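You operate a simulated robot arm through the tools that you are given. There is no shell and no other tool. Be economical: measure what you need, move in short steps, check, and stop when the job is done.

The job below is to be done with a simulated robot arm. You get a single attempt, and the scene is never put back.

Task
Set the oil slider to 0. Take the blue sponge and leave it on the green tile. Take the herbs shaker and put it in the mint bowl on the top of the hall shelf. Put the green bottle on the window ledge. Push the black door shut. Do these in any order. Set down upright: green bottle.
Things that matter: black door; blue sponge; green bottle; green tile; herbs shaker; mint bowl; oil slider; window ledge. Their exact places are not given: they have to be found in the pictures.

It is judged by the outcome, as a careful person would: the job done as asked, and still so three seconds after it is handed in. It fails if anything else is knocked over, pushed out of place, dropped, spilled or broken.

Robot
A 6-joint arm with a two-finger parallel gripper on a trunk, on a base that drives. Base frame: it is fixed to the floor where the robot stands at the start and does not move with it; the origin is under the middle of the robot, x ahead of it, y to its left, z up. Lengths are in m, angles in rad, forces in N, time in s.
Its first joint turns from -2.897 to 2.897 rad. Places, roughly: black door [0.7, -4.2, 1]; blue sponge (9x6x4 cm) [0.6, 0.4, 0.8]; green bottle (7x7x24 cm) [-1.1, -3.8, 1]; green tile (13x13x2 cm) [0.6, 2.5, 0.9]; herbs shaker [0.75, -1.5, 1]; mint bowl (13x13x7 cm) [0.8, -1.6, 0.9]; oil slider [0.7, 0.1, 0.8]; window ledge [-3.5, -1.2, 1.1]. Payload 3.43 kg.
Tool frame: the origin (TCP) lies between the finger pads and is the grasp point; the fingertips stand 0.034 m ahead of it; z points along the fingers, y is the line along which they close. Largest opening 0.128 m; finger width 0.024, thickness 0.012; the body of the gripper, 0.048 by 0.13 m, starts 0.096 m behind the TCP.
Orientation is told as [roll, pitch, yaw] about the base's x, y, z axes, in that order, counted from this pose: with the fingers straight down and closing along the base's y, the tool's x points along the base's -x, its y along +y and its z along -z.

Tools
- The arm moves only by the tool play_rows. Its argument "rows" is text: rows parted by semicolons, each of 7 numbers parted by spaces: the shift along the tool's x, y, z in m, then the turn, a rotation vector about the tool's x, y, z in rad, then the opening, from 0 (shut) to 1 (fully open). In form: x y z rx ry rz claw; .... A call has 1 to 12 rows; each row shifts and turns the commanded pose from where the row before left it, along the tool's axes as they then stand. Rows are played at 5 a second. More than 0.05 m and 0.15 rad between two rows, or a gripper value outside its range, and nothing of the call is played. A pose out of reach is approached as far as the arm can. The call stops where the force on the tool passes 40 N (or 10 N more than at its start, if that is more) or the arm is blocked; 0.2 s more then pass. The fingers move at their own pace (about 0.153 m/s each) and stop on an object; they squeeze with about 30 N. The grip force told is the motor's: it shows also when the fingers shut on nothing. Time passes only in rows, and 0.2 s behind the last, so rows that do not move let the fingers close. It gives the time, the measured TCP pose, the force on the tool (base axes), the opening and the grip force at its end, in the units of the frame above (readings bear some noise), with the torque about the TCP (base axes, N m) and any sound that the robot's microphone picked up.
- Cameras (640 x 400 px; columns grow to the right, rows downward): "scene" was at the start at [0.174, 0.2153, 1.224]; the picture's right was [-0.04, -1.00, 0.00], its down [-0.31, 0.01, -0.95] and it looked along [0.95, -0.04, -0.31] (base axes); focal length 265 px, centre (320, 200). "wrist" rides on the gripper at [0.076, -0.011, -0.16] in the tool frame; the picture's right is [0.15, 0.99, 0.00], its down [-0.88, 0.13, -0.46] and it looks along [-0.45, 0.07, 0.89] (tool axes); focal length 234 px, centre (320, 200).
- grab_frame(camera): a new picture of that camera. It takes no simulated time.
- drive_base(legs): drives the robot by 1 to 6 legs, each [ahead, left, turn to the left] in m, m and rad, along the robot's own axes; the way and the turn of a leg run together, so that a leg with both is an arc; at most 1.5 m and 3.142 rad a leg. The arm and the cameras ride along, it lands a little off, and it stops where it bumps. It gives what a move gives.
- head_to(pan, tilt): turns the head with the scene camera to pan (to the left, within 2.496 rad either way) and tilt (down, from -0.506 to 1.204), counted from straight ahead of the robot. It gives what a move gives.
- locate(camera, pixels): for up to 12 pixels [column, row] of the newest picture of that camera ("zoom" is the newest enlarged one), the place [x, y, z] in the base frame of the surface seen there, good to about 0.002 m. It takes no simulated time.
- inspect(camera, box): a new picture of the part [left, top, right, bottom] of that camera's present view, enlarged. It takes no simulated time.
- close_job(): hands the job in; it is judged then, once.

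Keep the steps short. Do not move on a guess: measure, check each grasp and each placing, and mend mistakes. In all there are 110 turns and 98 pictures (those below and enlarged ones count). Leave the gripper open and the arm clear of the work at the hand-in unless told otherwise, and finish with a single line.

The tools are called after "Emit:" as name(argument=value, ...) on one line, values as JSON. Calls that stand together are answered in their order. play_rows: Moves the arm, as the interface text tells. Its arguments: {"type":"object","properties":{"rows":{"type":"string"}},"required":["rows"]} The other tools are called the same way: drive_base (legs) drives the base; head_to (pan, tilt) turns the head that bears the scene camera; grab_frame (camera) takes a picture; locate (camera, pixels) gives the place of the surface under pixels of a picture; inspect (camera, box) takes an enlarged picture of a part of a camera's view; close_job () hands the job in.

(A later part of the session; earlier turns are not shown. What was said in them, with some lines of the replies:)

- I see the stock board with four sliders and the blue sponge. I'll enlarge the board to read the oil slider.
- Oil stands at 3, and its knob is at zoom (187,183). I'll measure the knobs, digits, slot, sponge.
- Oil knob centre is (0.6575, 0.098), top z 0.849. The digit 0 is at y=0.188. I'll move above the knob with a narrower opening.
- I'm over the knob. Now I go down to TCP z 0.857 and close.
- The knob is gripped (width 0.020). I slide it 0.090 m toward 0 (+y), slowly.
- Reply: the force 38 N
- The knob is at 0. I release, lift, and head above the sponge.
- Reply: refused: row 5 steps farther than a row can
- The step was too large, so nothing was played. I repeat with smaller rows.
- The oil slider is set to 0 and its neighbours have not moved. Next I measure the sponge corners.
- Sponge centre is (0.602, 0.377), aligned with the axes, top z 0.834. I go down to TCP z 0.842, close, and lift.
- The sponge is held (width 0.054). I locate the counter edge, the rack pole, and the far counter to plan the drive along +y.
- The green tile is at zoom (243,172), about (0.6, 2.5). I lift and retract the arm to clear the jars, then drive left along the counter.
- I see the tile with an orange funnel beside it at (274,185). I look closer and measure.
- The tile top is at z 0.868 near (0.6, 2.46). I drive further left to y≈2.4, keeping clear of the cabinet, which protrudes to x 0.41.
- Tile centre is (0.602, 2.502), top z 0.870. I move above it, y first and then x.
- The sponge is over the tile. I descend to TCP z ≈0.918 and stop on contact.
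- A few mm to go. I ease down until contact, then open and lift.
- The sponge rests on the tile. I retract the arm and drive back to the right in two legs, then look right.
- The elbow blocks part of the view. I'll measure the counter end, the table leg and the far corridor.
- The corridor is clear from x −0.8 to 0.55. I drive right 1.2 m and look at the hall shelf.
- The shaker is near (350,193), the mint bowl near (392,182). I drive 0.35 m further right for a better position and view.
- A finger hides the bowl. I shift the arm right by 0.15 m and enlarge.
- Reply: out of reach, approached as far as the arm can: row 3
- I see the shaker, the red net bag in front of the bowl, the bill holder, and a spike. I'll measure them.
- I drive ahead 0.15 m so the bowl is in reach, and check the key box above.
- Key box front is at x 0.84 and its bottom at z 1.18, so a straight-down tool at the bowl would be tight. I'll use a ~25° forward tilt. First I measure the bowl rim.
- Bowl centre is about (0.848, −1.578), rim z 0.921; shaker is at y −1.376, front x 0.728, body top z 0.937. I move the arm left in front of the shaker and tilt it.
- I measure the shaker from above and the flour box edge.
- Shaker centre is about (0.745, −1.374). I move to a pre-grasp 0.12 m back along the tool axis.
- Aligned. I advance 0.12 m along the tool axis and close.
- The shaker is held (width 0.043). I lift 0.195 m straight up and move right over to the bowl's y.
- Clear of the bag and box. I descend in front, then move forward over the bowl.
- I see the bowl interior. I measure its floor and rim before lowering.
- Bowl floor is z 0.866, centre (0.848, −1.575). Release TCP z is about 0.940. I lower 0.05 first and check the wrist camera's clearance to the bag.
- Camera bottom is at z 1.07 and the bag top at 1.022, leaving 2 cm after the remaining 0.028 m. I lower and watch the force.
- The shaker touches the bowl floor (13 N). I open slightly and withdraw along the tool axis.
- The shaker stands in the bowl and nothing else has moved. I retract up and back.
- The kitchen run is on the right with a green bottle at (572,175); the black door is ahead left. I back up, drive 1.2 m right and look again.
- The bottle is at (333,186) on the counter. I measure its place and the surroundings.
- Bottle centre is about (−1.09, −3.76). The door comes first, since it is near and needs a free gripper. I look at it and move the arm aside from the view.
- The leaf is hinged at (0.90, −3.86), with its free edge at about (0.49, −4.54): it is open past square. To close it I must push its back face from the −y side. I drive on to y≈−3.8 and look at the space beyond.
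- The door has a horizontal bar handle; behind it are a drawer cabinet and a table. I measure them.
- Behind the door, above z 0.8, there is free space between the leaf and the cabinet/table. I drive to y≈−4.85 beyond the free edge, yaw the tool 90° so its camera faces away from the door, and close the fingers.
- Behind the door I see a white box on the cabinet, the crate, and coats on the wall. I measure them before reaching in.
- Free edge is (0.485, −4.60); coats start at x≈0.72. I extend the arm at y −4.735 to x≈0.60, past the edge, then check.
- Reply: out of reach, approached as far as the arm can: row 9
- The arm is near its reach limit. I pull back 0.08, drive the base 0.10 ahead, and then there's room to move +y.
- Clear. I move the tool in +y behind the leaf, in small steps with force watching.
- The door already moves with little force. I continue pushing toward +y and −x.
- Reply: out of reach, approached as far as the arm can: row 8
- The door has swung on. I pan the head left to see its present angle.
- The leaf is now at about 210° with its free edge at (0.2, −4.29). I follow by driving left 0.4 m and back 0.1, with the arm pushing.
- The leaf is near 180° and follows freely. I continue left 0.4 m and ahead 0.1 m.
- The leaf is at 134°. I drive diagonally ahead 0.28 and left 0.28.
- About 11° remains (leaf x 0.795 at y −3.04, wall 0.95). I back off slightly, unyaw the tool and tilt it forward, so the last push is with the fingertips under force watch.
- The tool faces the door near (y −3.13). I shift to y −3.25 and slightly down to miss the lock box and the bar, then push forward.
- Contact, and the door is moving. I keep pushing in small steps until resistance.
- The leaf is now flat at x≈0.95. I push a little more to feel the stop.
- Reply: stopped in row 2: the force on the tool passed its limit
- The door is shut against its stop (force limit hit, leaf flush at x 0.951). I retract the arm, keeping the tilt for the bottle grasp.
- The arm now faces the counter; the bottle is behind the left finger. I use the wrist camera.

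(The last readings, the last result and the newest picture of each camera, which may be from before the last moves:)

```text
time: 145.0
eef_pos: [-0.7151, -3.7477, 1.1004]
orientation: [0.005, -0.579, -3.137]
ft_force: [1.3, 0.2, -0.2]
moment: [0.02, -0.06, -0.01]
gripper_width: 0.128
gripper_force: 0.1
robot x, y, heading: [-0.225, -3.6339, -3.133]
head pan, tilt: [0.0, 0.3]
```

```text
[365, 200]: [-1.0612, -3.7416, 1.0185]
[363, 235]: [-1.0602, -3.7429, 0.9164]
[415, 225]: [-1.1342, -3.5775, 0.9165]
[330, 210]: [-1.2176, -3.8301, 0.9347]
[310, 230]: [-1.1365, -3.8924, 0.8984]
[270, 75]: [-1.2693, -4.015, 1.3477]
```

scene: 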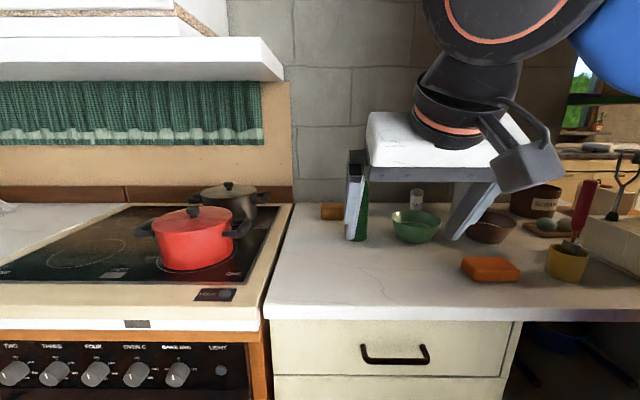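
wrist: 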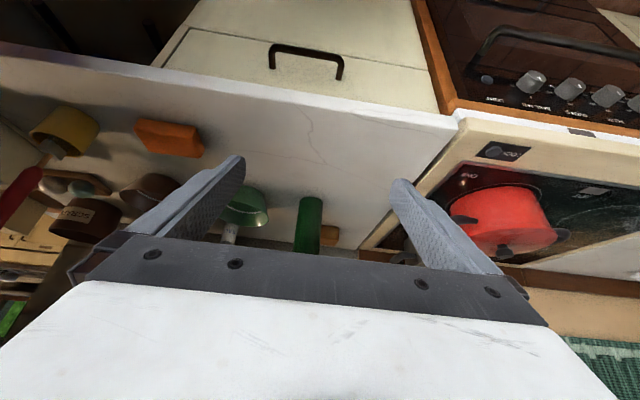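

Bottle centre is (−1.090, −3.760). I move to a pre-grasp 0.12 m short along the tool axis.

Emit:
play_rows(rows="-0.0353 0.0013 0.026 0 0 0 1; -0.0353 0.0013 0.026 0 0 0 1; -0.0353 0.0013 0.026 0 0 0 1; -0.0353 0.0013 0.026 0 0 0 1; -0.0353 0.0013 0.026 0 0 0 1; -0.0353 0.0013 0.026 0 0 0 1; -0.0353 0.0013 0.026 0 0 0 1; 0 0 0 0 0 0 1")

Emit:
grab_frame(camera="wrist")

```text
time: 146.8
eef_pos: [-1.0213, -3.7589, 1.0827]
orientation: [0.006, -0.58, -3.136]
ft_force: [0.7, 0.3, -0.8]
moment: [0.01, 0.02, 0.0]
gripper_width: 0.1279
gripper_force: 0.0
robot x, y, heading: [-0.2209, -3.6331, -3.132]
head pan, tilt: [0.0, 0.3]
```

```text
30 pictures are left
```

wrist: 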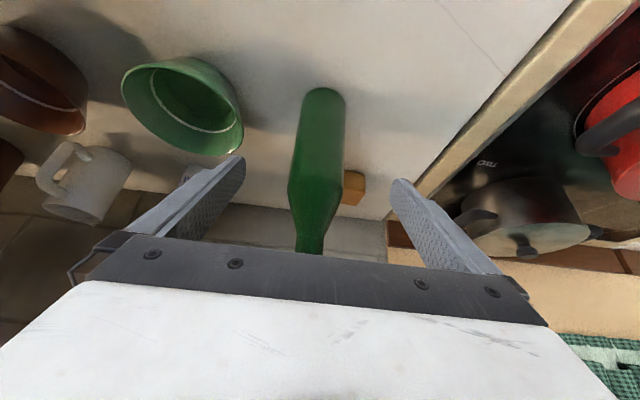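

Aligned. I advance 0.118 m along the tool axis and close.

Emit:
play_rows(rows="0 0 0.03 0 0 0 0.88; 0 0 0.03 0 0 0 0.88; 0 0 0.03 0 0 0 0.88; 0 0 0.028 0 0 0 0.88; 0 0 0 0 0 0 0.88; 0 0 0 0 0 0 0.4; 0 0 0 0 0 0 0.4; 0 0 0 0 0 0 0.4")

Emit:
grab_frame(camera="wrist")

```text
time: 148.6
eef_pos: [-1.0831, -3.7601, 0.984]
orientation: [0.006, -0.58, -3.137]
ft_force: [-2.2, 0.6, 1.1]
moment: [0.15, 0.08, 0.02]
gripper_width: 0.0604
gripper_force: 30.2
robot x, y, heading: [-0.2206, -3.6333, -3.133]
head pan, tilt: [0.0, 0.3]
```

```text
29 pictures are left
```

wrist: 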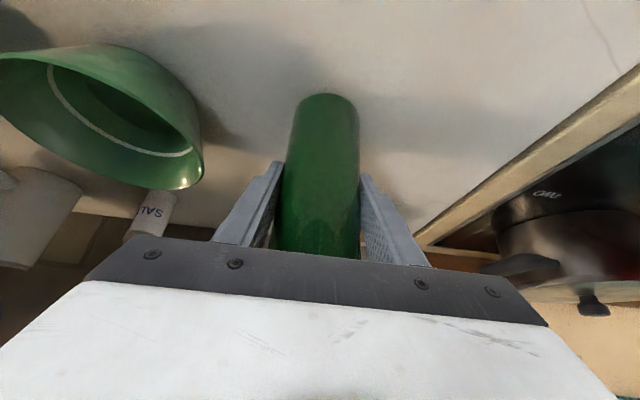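

The bottle is gripped (0.060 wide). I lift 0.15 m, check, and retract.

Emit:
play_rows(rows="-0.011 0 -0.0167 0 0 0 0.4; -0.0222 0 -0.0333 0 0 0 0.4; -0.0222 0 -0.0333 0 0 0 0.4; -0.0222 0 -0.0333 0 0 0 0.4; 0.0333 0 -0.022 0 0 0 0.4; 0.0333 0 -0.022 0 0 0 0.4; 0.0333 0 -0.022 0 0 0 0.4; 0.0333 0 -0.022 0 0 0 0.4; 0.0333 0 -0.022 0 0 0 0.4; 0.0333 0 -0.022 0 0 0 0.4; 0.0333 0 -0.022 0 0 0 0.4; 0.0333 0 -0.022 0 0 0 0.4")

Emit:
grab_frame(camera="scene")

```text
time: 151.2
eef_pos: [-0.7687, -3.7575, 1.1262]
orientation: [0.005, -0.579, -3.138]
ft_force: [-1.2, -1.2, -2.0]
moment: [0.05, -0.06, 0.01]
gripper_width: 0.0603
gripper_force: 29.4
robot x, y, heading: [-0.2208, -3.6357, -3.13]
head pan, tilt: [0.0, 0.3]
```

```text
28 pictures are left
```

scene: 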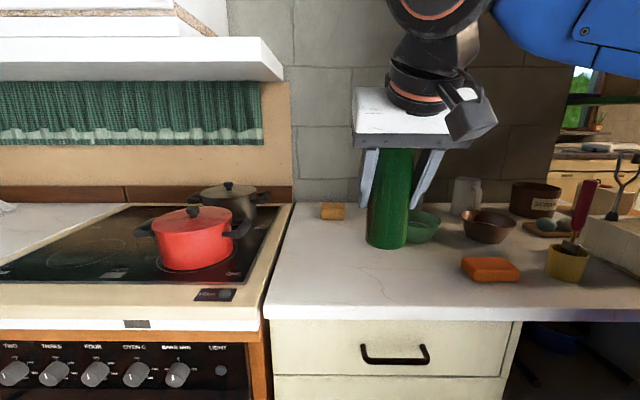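

The bottle is held upright. I back away from the counter and drive right (+y) to y≈−2, then look toward the window side.

Emit:
drive_base(legs=[[-0.3, 0, 0], [0, -1.0, 0], [0, -0.65, 0]])

Emit:
head_to(pan=0.0, tilt=0.25)

Emit:
grab_frame(camera="scene")

```text
time: 161.2
eef_pos: [-0.4857, -2.0932, 1.1275]
orientation: [0.005, -0.58, -3.14]
ft_force: [0.0, 0.5, -1.8]
moment: [0.03, -0.01, 0.0]
gripper_width: 0.0604
gripper_force: 30.3
robot x, y, heading: [0.0617, -1.9697, -3.138]
head pan, tilt: [0.0, 0.3]
```

```text
time: 161.9
eef_pos: [-0.4866, -2.0932, 1.1279]
orientation: [0.007, -0.581, -3.138]
ft_force: [0.3, 0.4, -2.3]
moment: [-0.05, 0.0, 0.0]
gripper_width: 0.0604
gripper_force: 30.6
robot x, y, heading: [0.0584, -1.9694, -3.132]
head pan, tilt: [0.0, 0.25]
```

```text
27 pictures are left
```

scene: 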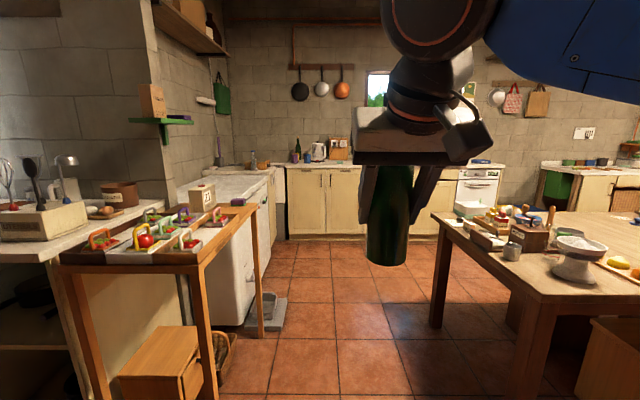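

There is a passage between the basket table on the left and the kitchen table on the right; the window is straight ahead behind the gripper. I measure.

Emit:
locate(camera="scene", pixels=[[260, 330], [280, 325], [437, 320], [450, 215], [205, 390], [325, 235], [378, 90], [330, 175], [440, 235], [245, 250], [262, 205], [480, 160]])

Emit:
inspect(camera="scene", box=[270, 50, 530, 250])

```text
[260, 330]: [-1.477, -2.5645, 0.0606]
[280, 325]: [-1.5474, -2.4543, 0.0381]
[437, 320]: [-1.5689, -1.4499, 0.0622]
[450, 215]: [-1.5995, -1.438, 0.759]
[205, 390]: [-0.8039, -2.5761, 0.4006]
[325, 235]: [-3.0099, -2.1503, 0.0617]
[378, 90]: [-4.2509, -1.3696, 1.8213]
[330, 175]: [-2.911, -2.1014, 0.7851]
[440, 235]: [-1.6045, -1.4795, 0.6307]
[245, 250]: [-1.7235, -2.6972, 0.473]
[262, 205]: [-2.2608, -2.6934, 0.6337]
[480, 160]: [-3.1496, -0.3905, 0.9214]
```

```text
2.00 times, centred on (400, 150) of scene
```

zoom: 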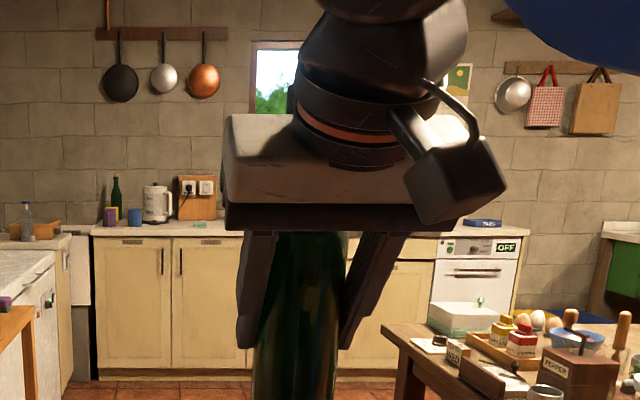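

The passage is about 1 m wide centred at y −1.96, and the robot is at −1.97. I drive ahead 1.9 m and look.

Emit:
drive_base(legs=[[1.0, 0, 0], [0.9, 0, 0]])

Emit:
head_to(pan=-0.5, tilt=0.1)

Emit:
grab_frame(camera="scene")

```text
time: 171.4
eef_pos: [-2.3753, -2.092, 1.1258]
orientation: [0.005, -0.578, 3.138]
ft_force: [-0.2, 0.5, -2.5]
moment: [0.02, -0.01, 0.0]
gripper_width: 0.06
gripper_force: 29.8
robot x, y, heading: [-1.8317, -1.9739, -3.137]
head pan, tilt: [0.0, 0.25]
```

```text
time: 172.3
eef_pos: [-2.376, -2.0933, 1.1276]
orientation: [0.005, -0.579, 3.138]
ft_force: [-0.2, -0.2, -3.2]
moment: [-0.03, -0.04, 0.02]
gripper_width: 0.0599
gripper_force: 30.0
robot x, y, heading: [-1.8292, -1.972, -3.145]
head pan, tilt: [-0.499, 0.099]
```

```text
25 pictures are left
```

scene: 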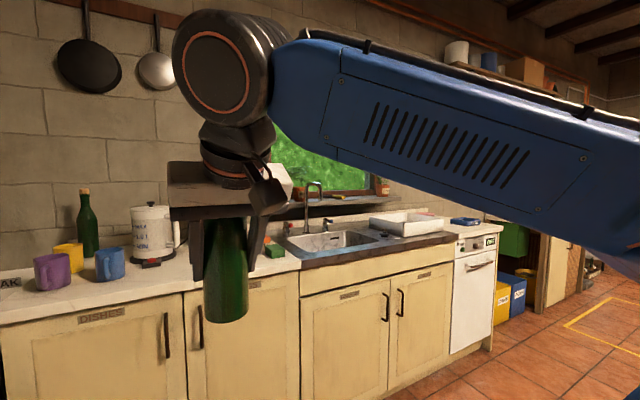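

The window ledge is the dark sill above the sink near (330,205). I measure it, the faucet and counter, and use the wrist view to see the robot's own base front.

Emit:
inspect(camera="scene", box=[250, 130, 490, 280])

Emit:
locate(camera="zoom", pixels=[[180, 210], [250, 200], [300, 192], [370, 175], [165, 165], [200, 240], [40, 175], [210, 255], [150, 140], [345, 160], [330, 200], [230, 175]])

Emit:
grab_frame(camera="wrist")

```text
2.67 times, centred on (370, 205) of scene
```

zoom: 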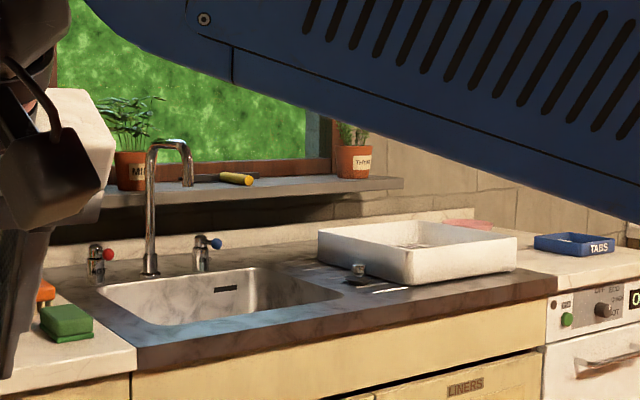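

```text
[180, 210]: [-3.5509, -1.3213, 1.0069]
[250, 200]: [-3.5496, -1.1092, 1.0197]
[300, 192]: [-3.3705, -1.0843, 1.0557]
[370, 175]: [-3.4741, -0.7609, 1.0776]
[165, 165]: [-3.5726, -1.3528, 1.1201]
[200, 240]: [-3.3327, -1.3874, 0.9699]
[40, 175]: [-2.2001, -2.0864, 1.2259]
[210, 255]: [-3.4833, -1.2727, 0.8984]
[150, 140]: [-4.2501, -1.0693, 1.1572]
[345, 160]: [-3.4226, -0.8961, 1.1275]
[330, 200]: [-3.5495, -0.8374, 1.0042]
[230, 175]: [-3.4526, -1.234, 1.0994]
```

```text
23 pictures are left
```

wrist: 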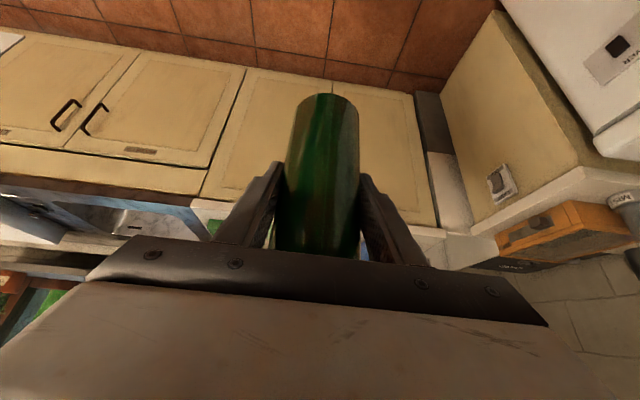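

The ledge's front edge is at x≈−3.37 and its top is at about z 1.075, with a mint pot, a yellow-handled tool and a thyme pot on it. I drive ahead 0.4, then right 0.95 for a straight look, raising the arm 0.1.

Emit:
play_rows(rows="-0.0185 0 -0.0278 0 0 0 0.4; -0.0185 0 -0.0278 0 0 0 0.4; -0.0185 0 -0.0278 0 0 0 0.4; 0 0 0 0 0 0 0.4")

Emit:
drive_base(legs=[[0.4, 0, 0], [0, -0.95, 0]])

Emit:
head_to(pan=-0.1, tilt=0.15)

Emit:
grab_frame(camera="scene")

```text
time: 173.3
eef_pos: [-2.3769, -2.0923, 1.2276]
orientation: [0.004, -0.579, 3.139]
ft_force: [0.1, 0.2, -1.9]
moment: [0.01, 0.02, 0.01]
gripper_width: 0.0603
gripper_force: 29.7
robot x, y, heading: [-1.8319, -1.9741, -3.143]
head pan, tilt: [-0.499, 0.099]
```

```text
time: 180.3
eef_pos: [-2.7804, -1.1622, 1.2267]
orientation: [0.005, -0.58, -3.133]
ft_force: [-0.2, -0.6, -2.4]
moment: [-0.03, 0.0, 0.01]
gripper_width: 0.0604
gripper_force: 30.4
robot x, y, heading: [-2.2394, -1.0357, -3.132]
head pan, tilt: [-0.499, 0.099]
```

```text
time: 181.1
eef_pos: [-2.781, -1.1634, 1.2268]
orientation: [0.005, -0.581, -3.135]
ft_force: [0.9, 0.1, -2.3]
moment: [0.0, -0.03, -0.02]
gripper_width: 0.0602
gripper_force: 29.8
robot x, y, heading: [-2.2352, -1.0347, -3.131]
head pan, tilt: [-0.099, 0.15]
```

```text
22 pictures are left
```

scene: 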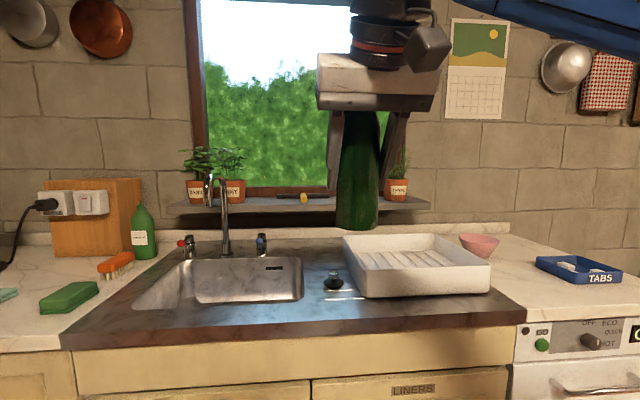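

Now the ledge is in clear view. I enlarge and measure the free space right of the yellow-handled tool.

Emit:
inspect(camera="scene", box=[160, 140, 460, 260])

Emit:
locate(camera="scene", pixels=[[260, 197], [262, 208], [330, 203], [330, 211], [304, 198], [335, 195], [385, 190], [405, 190], [388, 206], [420, 208], [245, 190], [226, 178]])

```text
2.13 times, centred on (310, 200) of scene
```

zoom: 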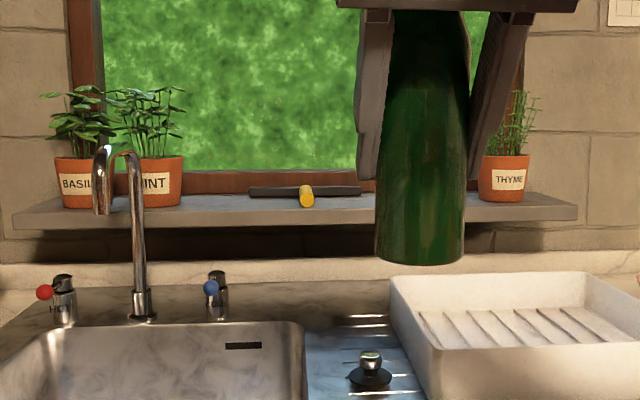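

```text
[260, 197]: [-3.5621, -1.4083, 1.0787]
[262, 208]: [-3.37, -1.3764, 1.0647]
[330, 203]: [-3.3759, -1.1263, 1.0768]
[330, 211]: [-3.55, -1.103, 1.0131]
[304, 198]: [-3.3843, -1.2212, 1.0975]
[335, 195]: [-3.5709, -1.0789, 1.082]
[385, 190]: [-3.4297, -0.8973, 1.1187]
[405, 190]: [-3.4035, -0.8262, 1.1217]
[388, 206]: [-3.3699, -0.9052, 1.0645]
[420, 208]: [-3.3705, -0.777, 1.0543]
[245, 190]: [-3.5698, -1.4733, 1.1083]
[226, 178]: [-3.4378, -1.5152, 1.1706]
```

Free ledge space is y −1.10 to −0.91, top z 1.0775, x −3.37 to −3.57. My target is (−3.445, −1.005). The base front reaches about 0.41 m ahead, so I drive only 0.2 m ahead and 0.1 right, staying clear of the counter.

Emit:
drive_base(legs=[[0.2, -0.1, 0]])

Emit:
grab_frame(camera="wrist")

```text
time: 182.8
eef_pos: [-2.9847, -1.0669, 1.2271]
orientation: [0.007, -0.579, -3.134]
ft_force: [0.4, 1.1, -2.9]
moment: [0.01, 0.0, 0.03]
gripper_width: 0.06
gripper_force: 30.4
robot x, y, heading: [-2.4416, -0.9447, -3.132]
head pan, tilt: [-0.099, 0.15]
```

```text
20 pictures are left
```

wrist: 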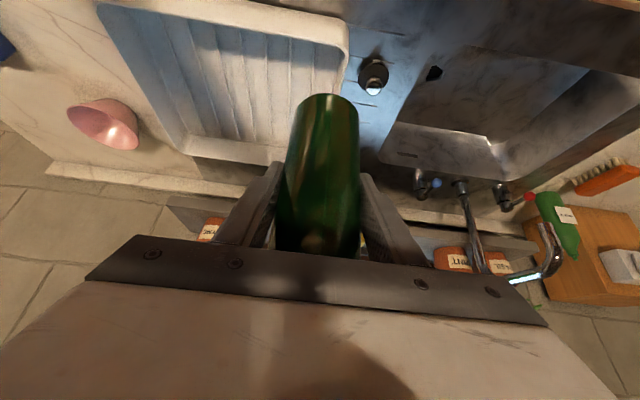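

I advance 0.36 m toward the ledge, at height, shifting right 0.066 m.

Emit:
play_rows(rows="-0.0333 -0.0074 0.022 0 0 0 0.4; -0.0333 -0.0074 0.022 0 0 0 0.4; -0.0333 -0.0074 0.022 0 0 0 0.4; -0.0333 -0.0074 0.022 0 0 0 0.4; -0.0333 -0.0074 0.022 0 0 0 0.4; -0.0333 -0.0074 0.022 0 0 0 0.4; -0.0333 -0.0074 0.022 0 0 0 0.4; -0.0333 -0.0074 0.022 0 0 0 0.4; -0.0333 -0.0074 0.022 0 0 0 0.4; 0 0 0 0 0 0 0.4")

Emit:
grab_frame(camera="wrist")

Emit:
grab_frame(camera="scene")

```text
time: 185.1
eef_pos: [-3.3455, -1.0046, 1.2242]
orientation: [0.007, -0.58, -3.135]
ft_force: [-0.4, 0.1, -2.2]
moment: [0.0, -0.01, 0.0]
gripper_width: 0.06
gripper_force: 30.0
robot x, y, heading: [-2.4409, -0.9414, -3.126]
head pan, tilt: [-0.099, 0.15]
```

```text
19 pictures are left
```

wrist: 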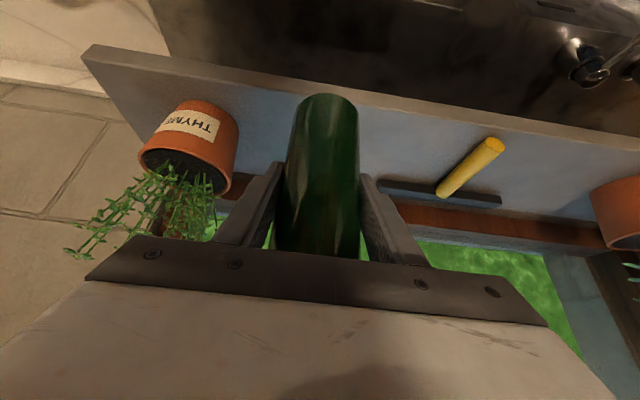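

```text
18 pictures are left
```

scene: 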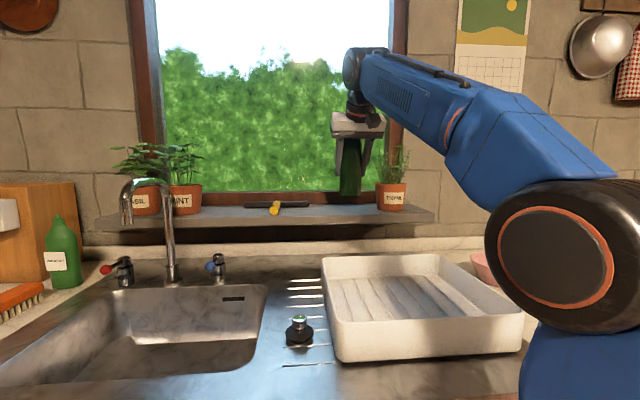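

The thyme leaves are near one finger. I measure the pot, leaves and tool bar end for an exact target.

Emit:
locate(camera="wrist", pixels=[[385, 184], [238, 135], [230, 180], [215, 210], [320, 95], [400, 105], [375, 155], [270, 150], [440, 225], [212, 225]])

```text
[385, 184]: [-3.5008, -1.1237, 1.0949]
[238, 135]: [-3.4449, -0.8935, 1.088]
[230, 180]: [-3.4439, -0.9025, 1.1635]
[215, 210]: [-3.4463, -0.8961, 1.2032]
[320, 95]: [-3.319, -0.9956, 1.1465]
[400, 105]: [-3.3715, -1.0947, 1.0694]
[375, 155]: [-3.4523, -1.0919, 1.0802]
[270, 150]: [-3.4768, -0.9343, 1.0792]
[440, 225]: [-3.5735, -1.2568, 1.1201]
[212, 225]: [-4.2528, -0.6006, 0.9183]
```

The free gap is y −1.124 to −0.90. I target y −1.015, x −3.44: forward 0.095, then down to about 1 cm above.

Emit:
play_rows(rows="-0.0264 0.003 0.0175 0 0 0 0.4; -0.0264 0.003 0.0175 0 0 0 0.4; -0.0264 0.003 0.0175 0 0 0 0.4; 0 0 0 0 0 0 0.4; 0.011 0 0.0167 0 0 0 0.4; 0.011 0 0.0167 0 0 0 0.4; 0 0 0 0 0 0 0.4")

Emit:
grab_frame(camera="wrist")

Emit:
inspect(camera="scene", box=[260, 110, 460, 250])

```text
time: 186.7
eef_pos: [-3.4398, -1.0154, 1.1846]
orientation: [0.005, -0.58, -3.133]
ft_force: [-0.4, 0.5, -2.5]
moment: [0.0, -0.01, 0.0]
gripper_width: 0.0602
gripper_force: 29.5
robot x, y, heading: [-2.4398, -0.9415, -3.128]
head pan, tilt: [-0.099, 0.15]
```

```text
17 pictures are left
```

wrist: 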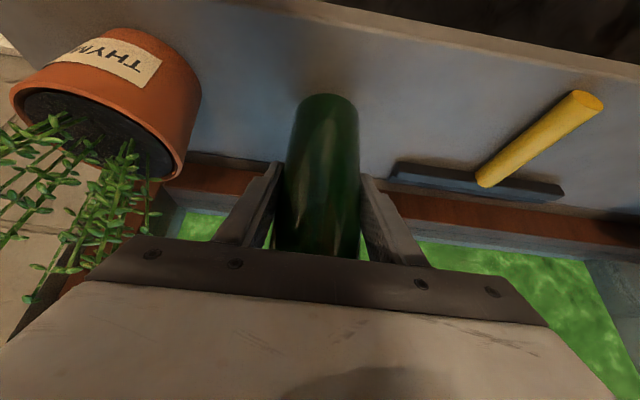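

```text
2.86 times, centred on (360, 180) of scene
```

zoom: 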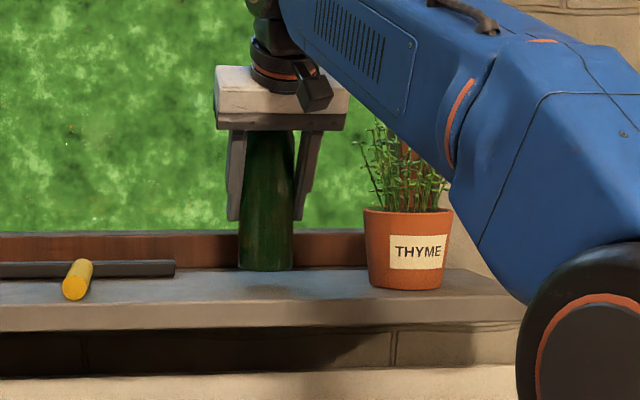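

About 2 cm left. I ease down in small steps until contact.

Emit:
play_rows(rows="0.0055 0 0.0083 0 0 0 0.4; 0.0044 0 0.0067 0 0 0 0.4; 0.0011 0 0.0017 0 0 0 0.4; 0.0011 0 0.0017 0 0 0 0.4; 0 0 0 0 0 0 0.4")

```text
time: 187.8
eef_pos: [-3.4392, -1.0144, 1.1636]
orientation: [0.005, -0.58, -3.134]
ft_force: [-7.0, -2.0, 16.5]
moment: [0.27, 0.35, 0.14]
gripper_width: 0.0603
gripper_force: 29.5
robot x, y, heading: [-2.4396, -0.9423, -3.127]
head pan, tilt: [-0.099, 0.15]
```

Contact (16 N up). I open to 0.62, wait, and withdraw along the tool axis.

Emit:
play_rows(rows="-0.0005 0 -0.001 0 0 0 0.4; 0 0 0 0 0 0 0.55; 0 0 0 0 0 0 0.65; 0 0 0 0 0 0 0.65; 0 0 -0.02 0 0 0 0.65; 0 0 -0.03 0 0 0 0.65; 0 0 -0.04 0 0 0 0.65; 0 0 -0.04 0 0 0 0.65; 0 0 0 0 0 0 0.65")

Emit:
grab_frame(camera="wrist")

Emit:
inspect(camera="scene", box=[260, 110, 460, 250])

```text
time: 189.8
eef_pos: [-3.3679, -1.0144, 1.2731]
orientation: [0.006, -0.577, -3.133]
ft_force: [-0.2, 0.1, -0.2]
moment: [0.04, -0.03, 0.01]
gripper_width: 0.083
gripper_force: 0.1
robot x, y, heading: [-2.437, -0.9395, -3.129]
head pan, tilt: [-0.099, 0.15]
```

```text
15 pictures are left
```

wrist: 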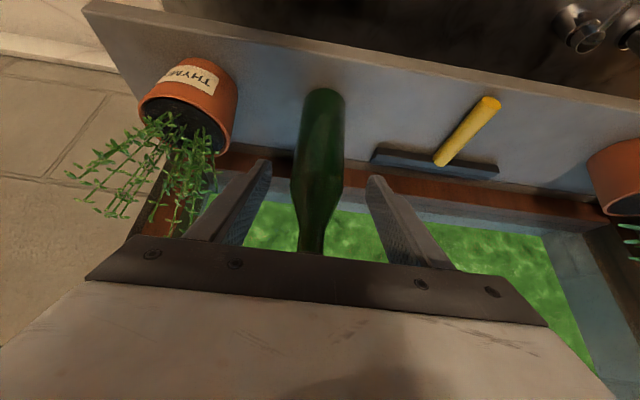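

```text
2.86 times, centred on (360, 180) of scene
```

zoom: 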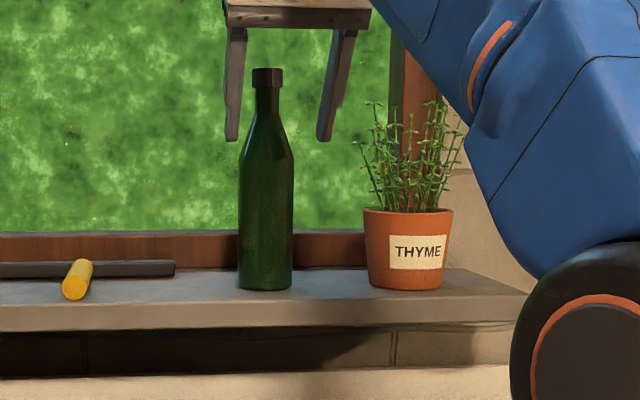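

The bottle stands upright on the ledge. I finish withdrawing, pull the arm back and open fully.

Emit:
play_rows(rows="0 0 -0.04 0 0 0 0.65; 0 0 -0.04 0 0 0 0.65; 0 0 -0.04 0 0 0 0.65; 0.0333 0 -0.022 0 0 0 0.8; 0.0333 0 -0.022 0 0 0 1; 0.0333 0 -0.022 0 0 0 1; 0.0333 0 -0.022 0 0 0 1; 0.0333 0 -0.022 0 0 0 1; 0 0 0 0 0 0 1")

Emit:
drive_base(legs=[[-0.15, 0, 0]])

Emit:
grab_frame(camera="scene")

Emit:
head_to(pan=2.4, tilt=0.1)

Emit:
grab_frame(camera="scene")

```text
time: 191.8
eef_pos: [-3.0913, -1.0077, 1.3487]
orientation: [0.004, -0.579, -3.135]
ft_force: [0.2, -1.4, 0.5]
moment: [0.03, 0.02, -0.05]
gripper_width: 0.1281
gripper_force: 0.1
out of reach, approached as far as the arm can: row 2, 3
robot x, y, heading: [-2.4397, -0.9422, -3.13]
head pan, tilt: [-0.099, 0.15]
```

```text
time: 193.2
eef_pos: [-2.94, -1.0073, 1.3486]
orientation: [0.005, -0.58, -3.134]
ft_force: [-0.1, 0.5, -0.9]
moment: [0.01, -0.01, 0.0]
gripper_width: 0.1278
gripper_force: 0.0
robot x, y, heading: [-2.2904, -0.9408, -3.13]
head pan, tilt: [-0.099, 0.15]
```

```text
13 pictures are left
```

scene: 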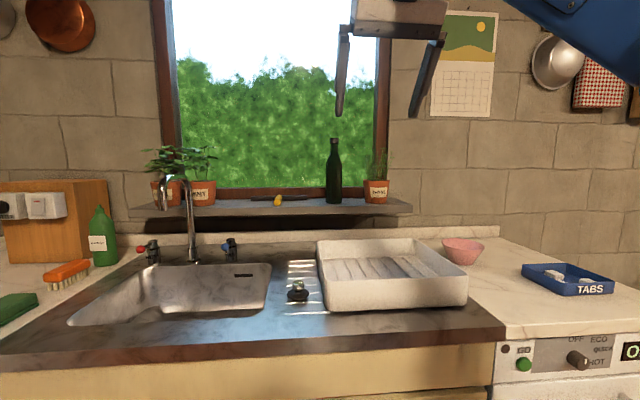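

```text
time: 195.5
eef_pos: [-2.9402, -1.006, 1.3494]
orientation: [0.005, -0.58, -3.135]
ft_force: [0.0, -0.5, -0.2]
moment: [0.05, -0.02, 0.0]
gripper_width: 0.1279
gripper_force: 0.1
robot x, y, heading: [-2.2933, -0.9377, -3.124]
head pan, tilt: [2.4, 0.099]
```

```text
12 pictures are left
```

scene: 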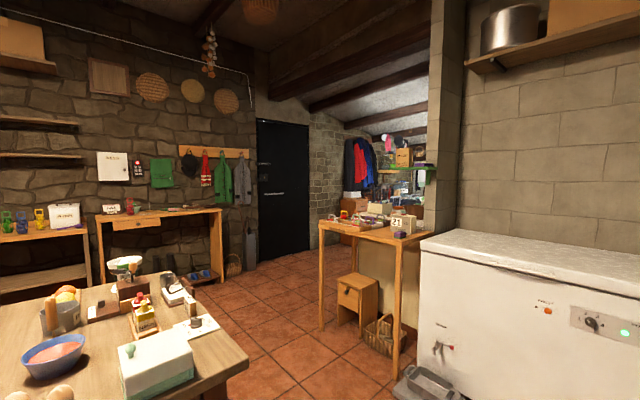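

The bottle stands upright on the ledge, the door is still shut, and the gripper is open and clear. All five tasks were checked, so I hand in.

Emit:
close_job()

```text
The job is handed in.
```

The job is handed in with all five done: oil slider at 0, sponge on the green tile, herbs shaker in the mint bowl, green bottle upright on the window ledge, and black door shut.
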